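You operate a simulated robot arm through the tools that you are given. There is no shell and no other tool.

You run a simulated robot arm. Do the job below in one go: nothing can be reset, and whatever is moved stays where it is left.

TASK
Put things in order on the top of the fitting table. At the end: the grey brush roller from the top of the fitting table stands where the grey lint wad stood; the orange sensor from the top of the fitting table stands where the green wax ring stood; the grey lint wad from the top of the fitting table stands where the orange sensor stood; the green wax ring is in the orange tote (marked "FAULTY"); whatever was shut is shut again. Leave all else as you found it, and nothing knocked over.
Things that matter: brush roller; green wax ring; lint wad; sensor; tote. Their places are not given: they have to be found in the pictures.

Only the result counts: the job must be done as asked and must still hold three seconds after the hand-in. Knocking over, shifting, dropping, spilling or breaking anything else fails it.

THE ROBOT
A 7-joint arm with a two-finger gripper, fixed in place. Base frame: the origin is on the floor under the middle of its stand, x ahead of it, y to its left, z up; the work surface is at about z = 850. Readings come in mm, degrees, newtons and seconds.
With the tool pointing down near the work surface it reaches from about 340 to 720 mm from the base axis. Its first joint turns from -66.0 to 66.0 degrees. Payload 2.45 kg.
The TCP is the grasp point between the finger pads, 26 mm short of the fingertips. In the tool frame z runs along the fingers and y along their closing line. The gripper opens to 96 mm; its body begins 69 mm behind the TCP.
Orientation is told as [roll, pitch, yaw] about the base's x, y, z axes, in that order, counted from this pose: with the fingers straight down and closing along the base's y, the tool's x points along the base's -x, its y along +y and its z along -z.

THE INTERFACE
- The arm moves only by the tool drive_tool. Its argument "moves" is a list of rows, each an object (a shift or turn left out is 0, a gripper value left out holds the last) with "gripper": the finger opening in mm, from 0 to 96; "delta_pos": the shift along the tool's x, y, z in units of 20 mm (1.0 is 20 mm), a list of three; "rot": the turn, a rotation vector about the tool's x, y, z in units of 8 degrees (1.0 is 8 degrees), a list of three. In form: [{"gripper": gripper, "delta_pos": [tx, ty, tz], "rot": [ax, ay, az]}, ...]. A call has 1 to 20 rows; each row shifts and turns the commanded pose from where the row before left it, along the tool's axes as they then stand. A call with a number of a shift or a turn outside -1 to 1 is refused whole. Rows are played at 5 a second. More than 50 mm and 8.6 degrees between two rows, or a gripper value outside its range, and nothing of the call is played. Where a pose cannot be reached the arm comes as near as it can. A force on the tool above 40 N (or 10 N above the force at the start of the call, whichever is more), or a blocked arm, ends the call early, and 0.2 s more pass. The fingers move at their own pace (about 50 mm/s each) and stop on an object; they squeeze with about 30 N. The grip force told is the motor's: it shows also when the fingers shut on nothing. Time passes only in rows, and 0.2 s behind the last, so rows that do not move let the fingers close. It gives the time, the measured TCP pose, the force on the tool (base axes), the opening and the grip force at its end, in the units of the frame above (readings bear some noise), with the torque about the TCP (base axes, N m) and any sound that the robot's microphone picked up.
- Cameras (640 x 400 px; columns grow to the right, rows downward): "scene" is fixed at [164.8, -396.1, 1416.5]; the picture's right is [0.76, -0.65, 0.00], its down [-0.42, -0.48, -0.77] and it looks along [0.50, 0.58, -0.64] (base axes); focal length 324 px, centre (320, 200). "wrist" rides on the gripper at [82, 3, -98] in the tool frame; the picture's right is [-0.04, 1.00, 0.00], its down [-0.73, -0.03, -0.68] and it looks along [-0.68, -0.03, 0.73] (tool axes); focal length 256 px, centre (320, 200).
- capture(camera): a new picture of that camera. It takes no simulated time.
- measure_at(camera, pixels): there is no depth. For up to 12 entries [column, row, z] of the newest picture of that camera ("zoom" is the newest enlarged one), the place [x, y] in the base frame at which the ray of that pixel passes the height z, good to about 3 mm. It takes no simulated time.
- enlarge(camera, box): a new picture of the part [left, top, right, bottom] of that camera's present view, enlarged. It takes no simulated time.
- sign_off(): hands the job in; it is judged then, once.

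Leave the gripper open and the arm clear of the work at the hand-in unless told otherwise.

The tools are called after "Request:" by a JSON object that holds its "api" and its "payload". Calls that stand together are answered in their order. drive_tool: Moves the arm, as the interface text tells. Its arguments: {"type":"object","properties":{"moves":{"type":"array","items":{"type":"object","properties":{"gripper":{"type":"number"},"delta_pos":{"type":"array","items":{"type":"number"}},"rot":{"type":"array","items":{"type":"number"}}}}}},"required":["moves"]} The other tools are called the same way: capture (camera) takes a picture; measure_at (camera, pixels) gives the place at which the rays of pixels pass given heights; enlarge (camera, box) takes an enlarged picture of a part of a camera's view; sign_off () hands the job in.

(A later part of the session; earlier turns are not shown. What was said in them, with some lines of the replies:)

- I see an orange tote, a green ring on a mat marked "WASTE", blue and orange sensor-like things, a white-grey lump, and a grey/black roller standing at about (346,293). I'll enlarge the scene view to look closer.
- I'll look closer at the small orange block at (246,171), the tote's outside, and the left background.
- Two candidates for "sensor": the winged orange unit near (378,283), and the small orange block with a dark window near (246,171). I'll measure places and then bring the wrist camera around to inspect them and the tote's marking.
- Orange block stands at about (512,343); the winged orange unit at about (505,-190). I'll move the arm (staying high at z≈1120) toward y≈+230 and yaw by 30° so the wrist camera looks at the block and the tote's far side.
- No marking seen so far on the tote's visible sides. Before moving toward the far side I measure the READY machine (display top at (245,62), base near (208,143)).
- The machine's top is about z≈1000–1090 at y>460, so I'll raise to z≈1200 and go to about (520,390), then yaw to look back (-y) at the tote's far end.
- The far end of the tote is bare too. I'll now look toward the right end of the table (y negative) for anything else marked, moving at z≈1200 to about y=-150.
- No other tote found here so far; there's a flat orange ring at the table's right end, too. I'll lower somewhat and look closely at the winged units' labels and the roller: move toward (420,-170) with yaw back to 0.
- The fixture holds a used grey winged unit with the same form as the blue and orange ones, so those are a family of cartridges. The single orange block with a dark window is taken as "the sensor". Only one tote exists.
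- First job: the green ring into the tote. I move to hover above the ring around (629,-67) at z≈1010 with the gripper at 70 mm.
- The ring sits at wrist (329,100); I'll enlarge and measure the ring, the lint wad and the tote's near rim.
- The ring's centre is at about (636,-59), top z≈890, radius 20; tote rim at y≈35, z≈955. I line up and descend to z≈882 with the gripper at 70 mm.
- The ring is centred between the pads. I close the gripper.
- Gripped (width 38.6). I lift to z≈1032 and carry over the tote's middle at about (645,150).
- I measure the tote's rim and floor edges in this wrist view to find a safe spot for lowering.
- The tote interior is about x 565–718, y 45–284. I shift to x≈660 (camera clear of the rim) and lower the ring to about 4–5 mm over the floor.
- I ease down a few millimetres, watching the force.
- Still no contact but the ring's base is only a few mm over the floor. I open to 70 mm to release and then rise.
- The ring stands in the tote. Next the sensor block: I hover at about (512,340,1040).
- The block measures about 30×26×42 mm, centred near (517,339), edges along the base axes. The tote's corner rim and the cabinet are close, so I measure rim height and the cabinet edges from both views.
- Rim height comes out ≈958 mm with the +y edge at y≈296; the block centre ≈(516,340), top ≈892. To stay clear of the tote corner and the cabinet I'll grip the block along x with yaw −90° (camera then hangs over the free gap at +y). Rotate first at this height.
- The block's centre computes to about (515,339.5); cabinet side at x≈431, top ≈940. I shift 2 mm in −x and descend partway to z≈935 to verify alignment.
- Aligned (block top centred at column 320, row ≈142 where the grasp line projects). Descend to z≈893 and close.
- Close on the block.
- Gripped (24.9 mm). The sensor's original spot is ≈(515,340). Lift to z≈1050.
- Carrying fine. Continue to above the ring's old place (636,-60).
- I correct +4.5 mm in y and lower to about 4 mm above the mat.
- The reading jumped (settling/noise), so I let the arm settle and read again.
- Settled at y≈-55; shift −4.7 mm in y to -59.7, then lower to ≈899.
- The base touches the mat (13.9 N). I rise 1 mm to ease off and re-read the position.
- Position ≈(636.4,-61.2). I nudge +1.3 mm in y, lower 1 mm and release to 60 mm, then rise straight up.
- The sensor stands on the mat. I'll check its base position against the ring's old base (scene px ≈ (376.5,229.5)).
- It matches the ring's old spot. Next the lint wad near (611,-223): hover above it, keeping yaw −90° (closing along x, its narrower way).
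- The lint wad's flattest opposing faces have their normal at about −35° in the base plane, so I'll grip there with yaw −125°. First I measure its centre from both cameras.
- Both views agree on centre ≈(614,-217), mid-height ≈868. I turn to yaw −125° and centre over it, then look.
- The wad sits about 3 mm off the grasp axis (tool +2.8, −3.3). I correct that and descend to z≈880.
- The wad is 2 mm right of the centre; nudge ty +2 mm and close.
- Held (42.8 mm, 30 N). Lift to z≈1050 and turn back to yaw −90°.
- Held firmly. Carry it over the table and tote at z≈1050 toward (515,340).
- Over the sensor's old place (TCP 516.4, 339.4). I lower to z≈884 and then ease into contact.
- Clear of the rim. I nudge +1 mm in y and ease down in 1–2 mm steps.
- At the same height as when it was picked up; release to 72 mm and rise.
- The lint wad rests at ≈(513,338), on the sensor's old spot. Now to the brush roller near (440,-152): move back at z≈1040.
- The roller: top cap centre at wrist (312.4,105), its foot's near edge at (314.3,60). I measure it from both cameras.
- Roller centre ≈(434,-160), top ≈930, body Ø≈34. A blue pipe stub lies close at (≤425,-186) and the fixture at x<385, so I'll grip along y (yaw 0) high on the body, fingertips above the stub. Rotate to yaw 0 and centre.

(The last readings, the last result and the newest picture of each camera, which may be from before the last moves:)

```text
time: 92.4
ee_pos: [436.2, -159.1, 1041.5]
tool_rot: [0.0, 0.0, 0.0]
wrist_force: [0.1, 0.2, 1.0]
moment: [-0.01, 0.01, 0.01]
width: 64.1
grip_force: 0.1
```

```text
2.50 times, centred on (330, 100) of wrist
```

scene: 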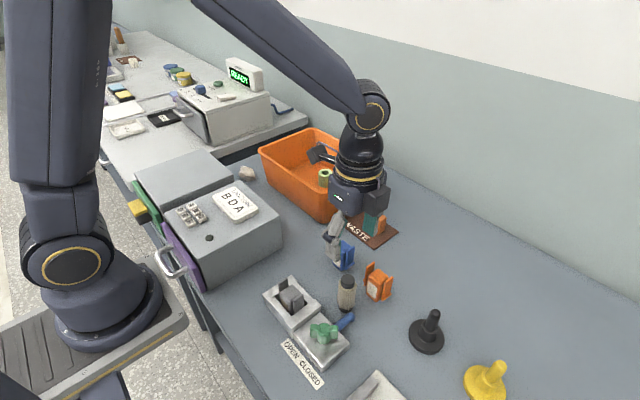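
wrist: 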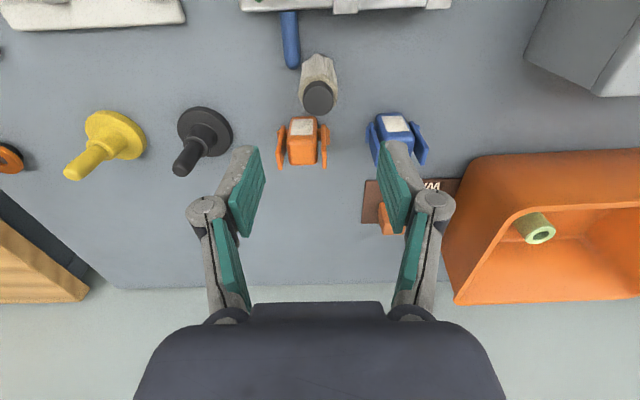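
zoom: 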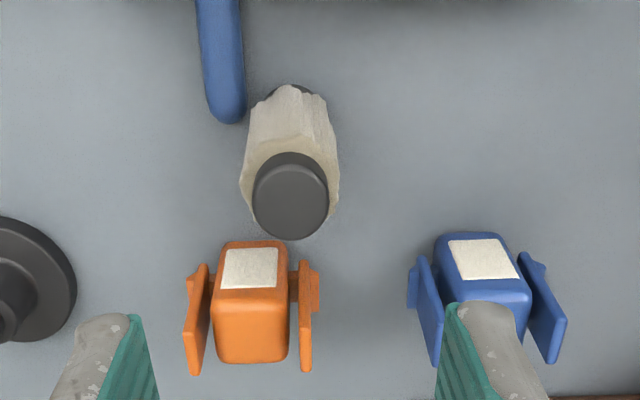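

Top cap centre and foot both give ≈(435.5,-160.8); the stub's top is ≈868, so with the TCP at ≈907 the tips (881) clear it. Correct and descend.

Request:
{"api": "drive_tool", "payload": {"moves": [{"delta_pos": [0.02, -0.08, 0]}, {"delta_pos": [0, 0, 0.96]}, {"delta_pos": [0, 0, 0.96]}, {"delta_pos": [0, 0, 0.96]}, {"delta_pos": [0, 0, 0.96]}, {}, {}]}}

Request:
{"api": "capture", "payload": {"camera": "wrist"}}

Request:
{"api": "enlarge", "payload": {"camera": "scene", "box": [280, 200, 420, 340]}}

```text
time: 94.0
ee_pos: [436.0, -161.6, 963.5]
tool_rot: [0.0, 0.0, -0.1]
wrist_force: [-0.6, 0.4, 1.1]
moment: [0.03, -0.01, 0.01]
width: 64.1
grip_force: 0.1
```

```text
taken
```

wrist: 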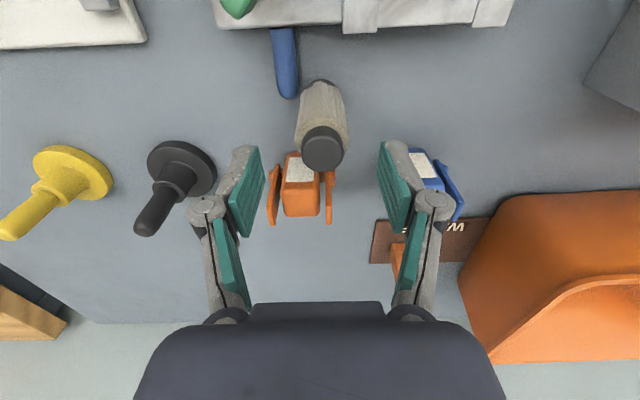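

```text
2.86 times, centred on (350, 270) of scene
```

zoom: 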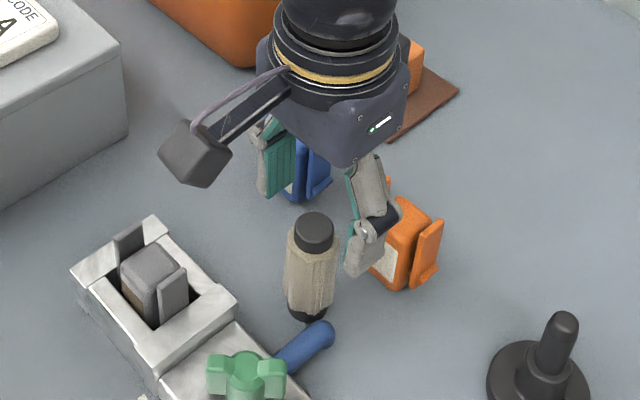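

Aligned in y; 2 mm shift in −x, then descend to z≈907 and look again.

Request:
{"api": "drive_tool", "payload": {"moves": [{"delta_pos": [0.08, 0, 0.94]}, {"delta_pos": [0, 0, 0.94]}, {"delta_pos": [0, 0, 0.94]}, {}, {}]}}

Request:
{"api": "capture", "payload": {"camera": "wrist"}}

Request:
{"api": "enlarge", "payload": {"camera": "scene", "box": [290, 230, 410, 340]}}

```text
time: 95.2
ee_pos: [432.4, -160.0, 907.0]
tool_rot: [-0.1, -0.1, 0.0]
wrist_force: [0.5, 0.2, 0.3]
moment: [0.0, 0.0, -0.01]
width: 63.9
grip_force: 0.0
```

```text
taken
```

wrist: 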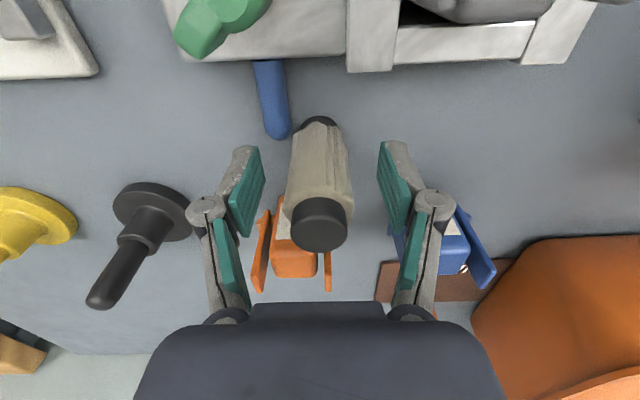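

```text
3.64 times, centred on (350, 285) of scene
```

zoom: 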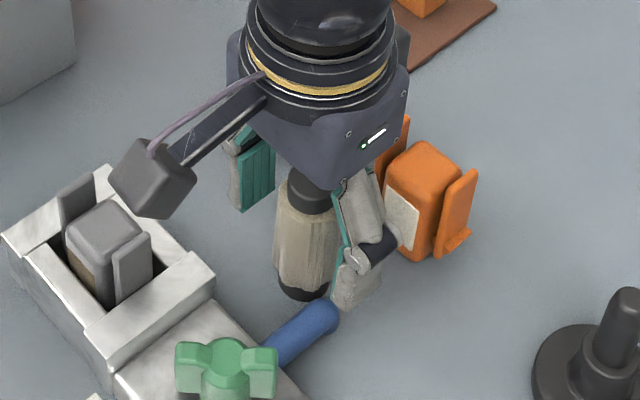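

The roller is between the pads and the tip passes above the stub. Close the gripper.

Request:
{"api": "drive_tool", "payload": {"moves": [{"gripper": 0}, {}, {}, {}, {}]}}

Request:
{"api": "capture", "payload": {"camera": "wrist"}}

```text
time: 96.4
ee_pos: [431.0, -159.2, 908.3]
tool_rot: [0.1, 0.0, 0.1]
wrist_force: [0.3, -0.7, 1.9]
moment: [-0.03, -0.02, 0.0]
width: 31.3
grip_force: 30.4
```

```text
taken
```

wrist: 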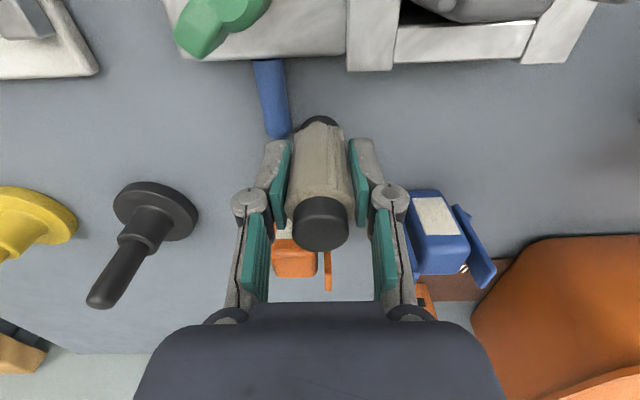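

Gripped (31.3 mm). The roller's axis is ≈2.5 mm in +x of the TCP. Lift to z≈1022 and carry over to (611.5,-216.5).

Request:
{"api": "drive_tool", "payload": {"moves": [{"delta_pos": [0, 0, -0.3]}, {"delta_pos": [0, 0, -0.6]}, {"delta_pos": [0, 0, -0.95]}, {"delta_pos": [0, 0, -0.95]}, {"delta_pos": [0, 0, -0.95]}, {"delta_pos": [0, 0, -0.95]}, {"delta_pos": [0, 0, -0.95]}, {}, {"delta_pos": [-0.9, -0.285, 0]}, {"delta_pos": [-0.9, -0.285, 0]}, {"delta_pos": [-0.9, -0.285, 0]}, {"delta_pos": [-0.9, -0.285, 0]}, {"delta_pos": [-0.9, -0.285, 0]}, {"delta_pos": [-0.9, -0.285, 0]}, {"delta_pos": [-0.9, -0.285, 0]}, {"delta_pos": [-0.9, -0.285, 0]}, {"delta_pos": [-0.9, -0.285, 0]}, {"delta_pos": [-0.9, -0.285, 0]}]}}

Request:
{"api": "drive_tool", "payload": {"moves": [{}, {}, {}]}}

Request:
{"api": "capture", "payload": {"camera": "wrist"}}

Request:
{"api": "capture", "payload": {"camera": "scene"}}

```text
time: 100.2
ee_pos: [616.2, -219.9, 1022.0]
tool_rot: [0.0, 0.0, 0.0]
wrist_force: [0.8, -0.4, -0.6]
moment: [0.04, 0.02, 0.02]
width: 31.2
grip_force: 30.1
```

```text
time: 101.0
ee_pos: [615.5, -218.7, 1021.6]
tool_rot: [0.1, 0.0, 0.1]
wrist_force: [0.5, 0.6, -0.9]
moment: [0.0, 0.02, -0.05]
width: 31.1
grip_force: 30.0
```

```text
taken
```

wrist: 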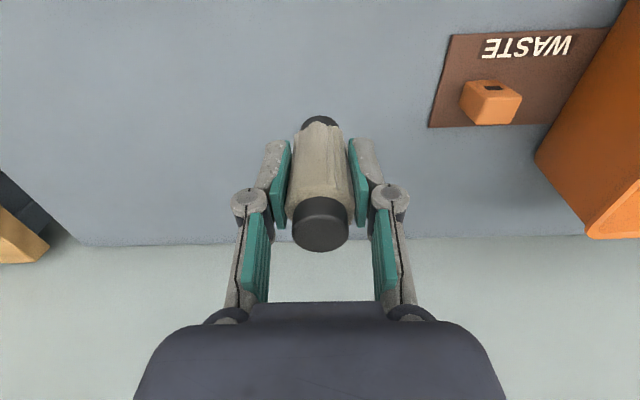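

```text
taken
```

scene: 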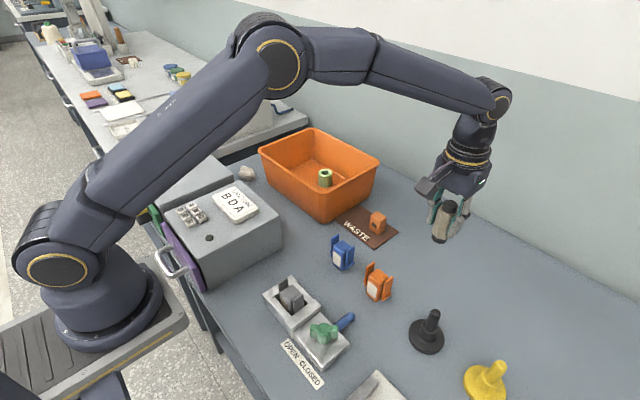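

I correct by (−4.2,+2.8) mm and lower partway.

Request:
{"api": "drive_tool", "payload": {"moves": [{"delta_pos": [0.21, 0.14, 0]}, {"delta_pos": [0, 0, 0.95]}, {"delta_pos": [0, 0, 0.95]}, {"delta_pos": [0, 0, 0.95]}, {"delta_pos": [0, 0, 0.95]}, {}, {}, {}]}}

Request:
{"api": "drive_tool", "payload": {"moves": [{}]}}

Request:
{"api": "drive_tool", "payload": {"moves": [{}]}}

```text
time: 102.8
ee_pos: [611.4, -214.3, 943.9]
tool_rot: [0.0, 0.0, 0.0]
wrist_force: [-1.0, 0.4, -1.2]
moment: [0.01, -0.01, 0.01]
width: 31.2
grip_force: 29.8
```

```text
time: 103.2
ee_pos: [610.6, -214.7, 943.0]
tool_rot: [0.0, 0.0, 0.1]
wrist_force: [0.0, -0.4, 0.2]
moment: [-0.01, -0.01, -0.01]
width: 31.2
grip_force: 29.8
```

```text
time: 103.6
ee_pos: [611.0, -214.2, 945.1]
tool_rot: [0.0, 0.0, 0.0]
wrist_force: [-0.2, 0.5, -1.2]
moment: [-0.02, -0.02, -0.03]
width: 31.0
grip_force: 30.2
```

Average (611,-214.4,944). Shift −1.8 mm in y and lower to ≈911.

Request:
{"api": "drive_tool", "payload": {"moves": [{"delta_pos": [-0.025, -0.09, 0]}, {"delta_pos": [0, 0, 0.55]}, {"delta_pos": [0, 0, 0.55]}, {"delta_pos": [0, 0, 0.55]}, {}, {}, {}]}}

Request:
{"api": "drive_tool", "payload": {"moves": [{}]}}

Request:
{"api": "enlarge", "payload": {"camera": "scene", "box": [370, 180, 490, 300]}}

Request:
{"api": "capture", "payload": {"camera": "wrist"}}

```text
time: 105.2
ee_pos: [609.7, -217.3, 910.2]
tool_rot: [0.0, 0.0, 0.0]
wrist_force: [-1.4, 0.1, 0.1]
moment: [0.0, 0.02, -0.01]
width: 31.3
grip_force: 29.4
```

```text
time: 105.6
ee_pos: [609.1, -216.5, 910.1]
tool_rot: [0.0, 0.0, 0.0]
wrist_force: [0.1, 0.1, -0.6]
moment: [-0.03, 0.02, 0.01]
width: 31.2
grip_force: 29.5
```

```text
3.33 times, centred on (430, 240) of scene
```

zoom: 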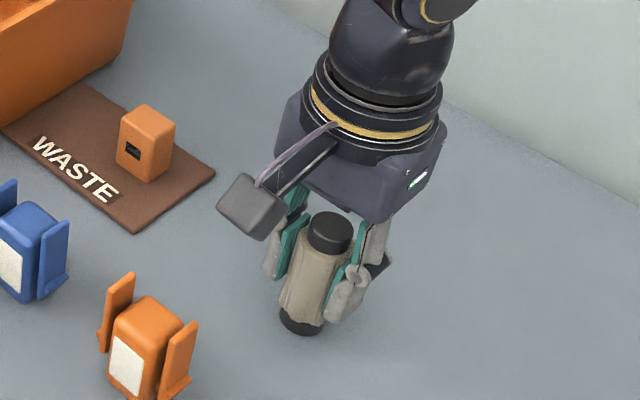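

```text
taken
```

wrist: 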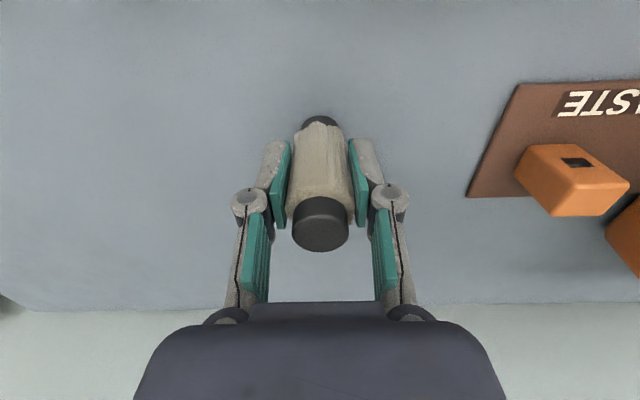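

Upright (its lean matches the perspective). Nudge +1.5 mm in x and ease down to contact.

Request:
{"api": "drive_tool", "payload": {"moves": [{"delta_pos": [-0.08, 0, 0]}, {"delta_pos": [0, 0, 0.06]}, {}, {"delta_pos": [0, 0, 0.06]}, {}, {}]}}

```text
time: 107.0
ee_pos: [609.9, -218.2, 909.1]
tool_rot: [0.0, 0.0, 0.0]
wrist_force: [0.2, 0.3, -0.5]
moment: [0.05, -0.01, 0.01]
width: 31.3
grip_force: 30.1
```

Request:
{"api": "drive_tool", "payload": {"moves": [{"delta_pos": [0, 0.04, 0.05]}, {}, {}]}}

Request:
{"api": "drive_tool", "payload": {"moves": [{}]}}

```text
time: 107.8
ee_pos: [610.9, -217.8, 909.6]
tool_rot: [-0.1, -0.1, -0.1]
wrist_force: [-1.7, -3.3, 8.0]
moment: [-0.07, 0.18, 0.06]
width: 31.3
grip_force: 29.9
```

```text
time: 108.2
ee_pos: [612.1, -217.8, 908.4]
tool_rot: [-0.1, 0.0, 0.0]
wrist_force: [-0.9, -3.0, 10.9]
moment: [-0.12, 0.14, 0.0]
width: 31.1
grip_force: 30.3
```

Foot in contact (≈10 N). Release and rise straight up to well above the roller's top.

Request:
{"api": "drive_tool", "payload": {"moves": [{"delta_pos": [0, 0, -0.03]}, {}, {"gripper": 64}, {}, {}, {}, {}, {"delta_pos": [0, 0, -0.4]}, {"delta_pos": [0, 0, -0.8]}, {"delta_pos": [0, 0, -0.95]}, {"delta_pos": [0, 0, -0.95]}, {"delta_pos": [0, 0, -0.95]}, {"delta_pos": [0, 0, -0.95]}, {"delta_pos": [0, 0, -0.95]}, {}]}}

Request:
{"api": "capture", "payload": {"camera": "wrist"}}

Request:
{"api": "capture", "payload": {"camera": "scene"}}

```text
time: 111.4
ee_pos: [613.6, -217.7, 1027.4]
tool_rot: [0.0, 0.0, 0.0]
wrist_force: [0.4, 0.0, 0.6]
moment: [-0.03, -0.02, -0.02]
width: 64.1
grip_force: 0.0
```

```text
taken
```

wrist: 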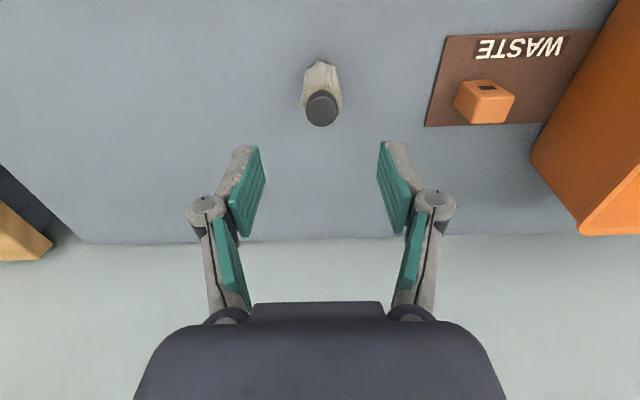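

```text
taken
```

scene: 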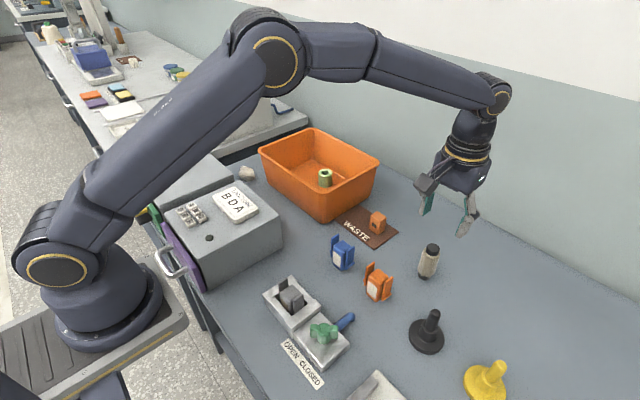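

The roller stands at ≈(615,-217), the wad's old place. I raise the arm, open fully and move back toward the start pose, then check everything.

Request:
{"api": "drive_tool", "payload": {"moves": [{"gripper": 96, "delta_pos": [0, 0, -0.95]}, {"delta_pos": [0, 0, -0.95]}, {"delta_pos": [0, 0, -0.95]}, {"delta_pos": [0, 0, -0.95]}, {"delta_pos": [0, 0, -0.95]}, {"delta_pos": [0.74, 0.9, 0]}, {"delta_pos": [0.74, 0.9, 0]}, {"delta_pos": [0.74, 0.9, 0]}, {"delta_pos": [0.74, 0.9, 0]}, {"delta_pos": [0.74, 0.9, 0]}, {"delta_pos": [0.74, 0.9, 0]}, {"delta_pos": [0.74, 0.9, 0]}, {"delta_pos": [0.74, 0.9, 0]}, {"delta_pos": [0.74, 0.9, 0]}, {}, {}]}}

Request:
{"api": "capture", "payload": {"camera": "wrist"}}

Request:
{"api": "capture", "payload": {"camera": "scene"}}

Request:
{"api": "enlarge", "payload": {"camera": "scene", "box": [240, 120, 480, 300]}}

Request:
{"api": "enlarge", "payload": {"camera": "scene", "box": [240, 220, 528, 400]}}

```text
time: 114.8
ee_pos: [479.4, -56.5, 1124.3]
tool_rot: [0.1, 0.0, -0.1]
wrist_force: [0.1, 0.2, 0.8]
moment: [0.0, -0.02, 0.05]
width: 95.9
grip_force: 0.1
```

```text
taken
```

wrist: 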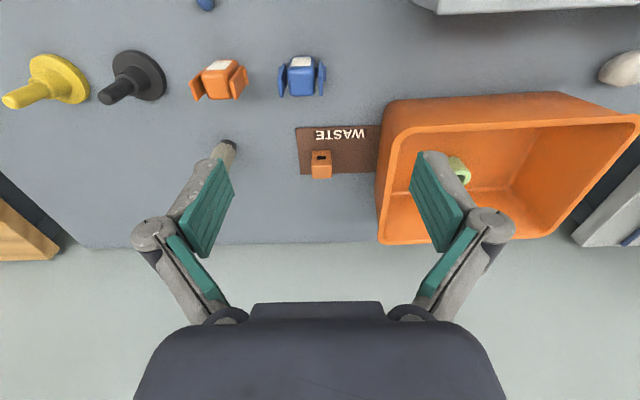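

```text
taken
```

scene: 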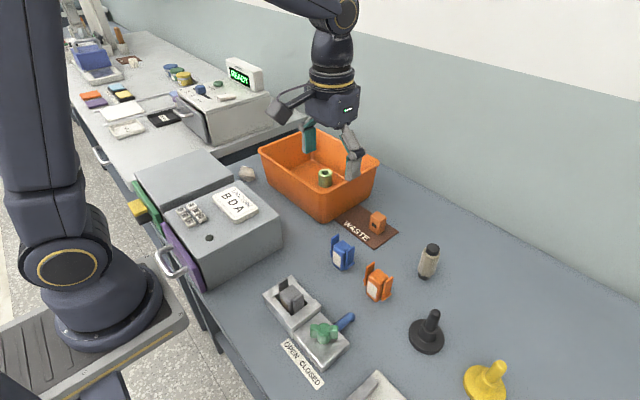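

```text
2.22 times, centred on (360, 210) of scene
```

zoom: 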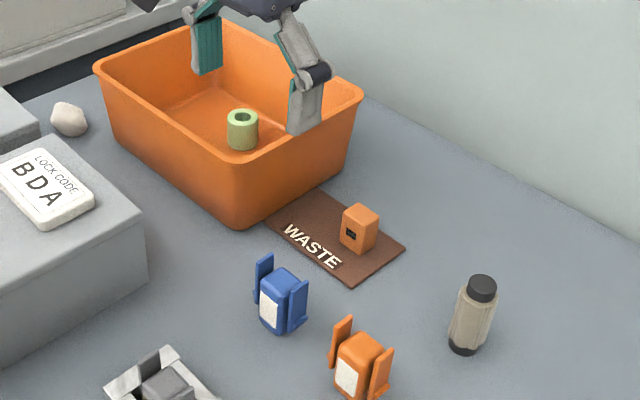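

```text
2.22 times, centred on (384, 310) of scene
```

zoom: 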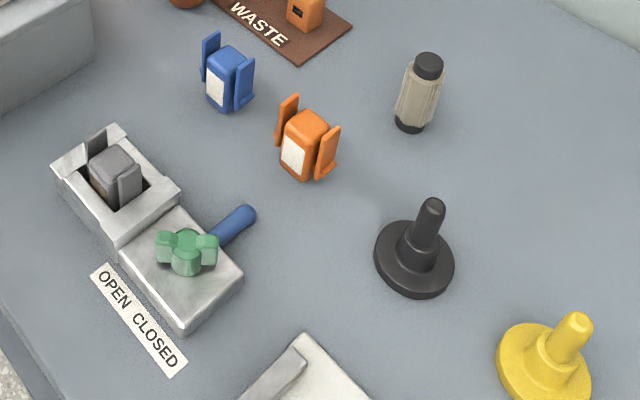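

All is in place: the ring stands in the tote, the sensor is on the mat where the ring was, the lint wad is where the sensor was, and the roller stands where the wad was. The cartridges, fixture and knobs look unchanged, I opened nothing, and the gripper is open with the arm clear. I never saw the "FAULTY" marking because the wall side of the tote was out of view, but it is the only tote on the table. I took the single orange block with the dark window as the sensor. Handing in.

Request:
{"api": "sign_off", "payload": {}}

```text
The job is handed in.
```

I moved all four items to their places and handed the job in. The hand-in gave no verdict back. Two points rest on my judgement: which object is the sensor, and the tote's marking.

| Item | Final place | Centre (x, y in mm) |
|---|---|---|
| Green wax ring | Standing in the orange tote | – |
| Orange sensor | On the "WASTE" mat, where the ring stood | about (636, -60) |
| Grey lint wad | Where the sensor stood | about (513, 338), 2–3 mm off |
| Grey brush roller | Where the lint wad stood, upright | about (615, -217), 1–2 mm off |

- **Sensor:** I took the small orange block with the dark window, which stood behind the tote. The other candidate was the orange winged unit. I left it because it looks the same as the blue unit and the grey one in the fixture.
- **Tote:** I never saw the "FAULTY" marking, because I had no view of the side facing the wall. It is the only tote I found on the table.

I opened nothing. The last pictures show nothing else on the table shifted or knocked over, and I left the gripper open with the arm clear.
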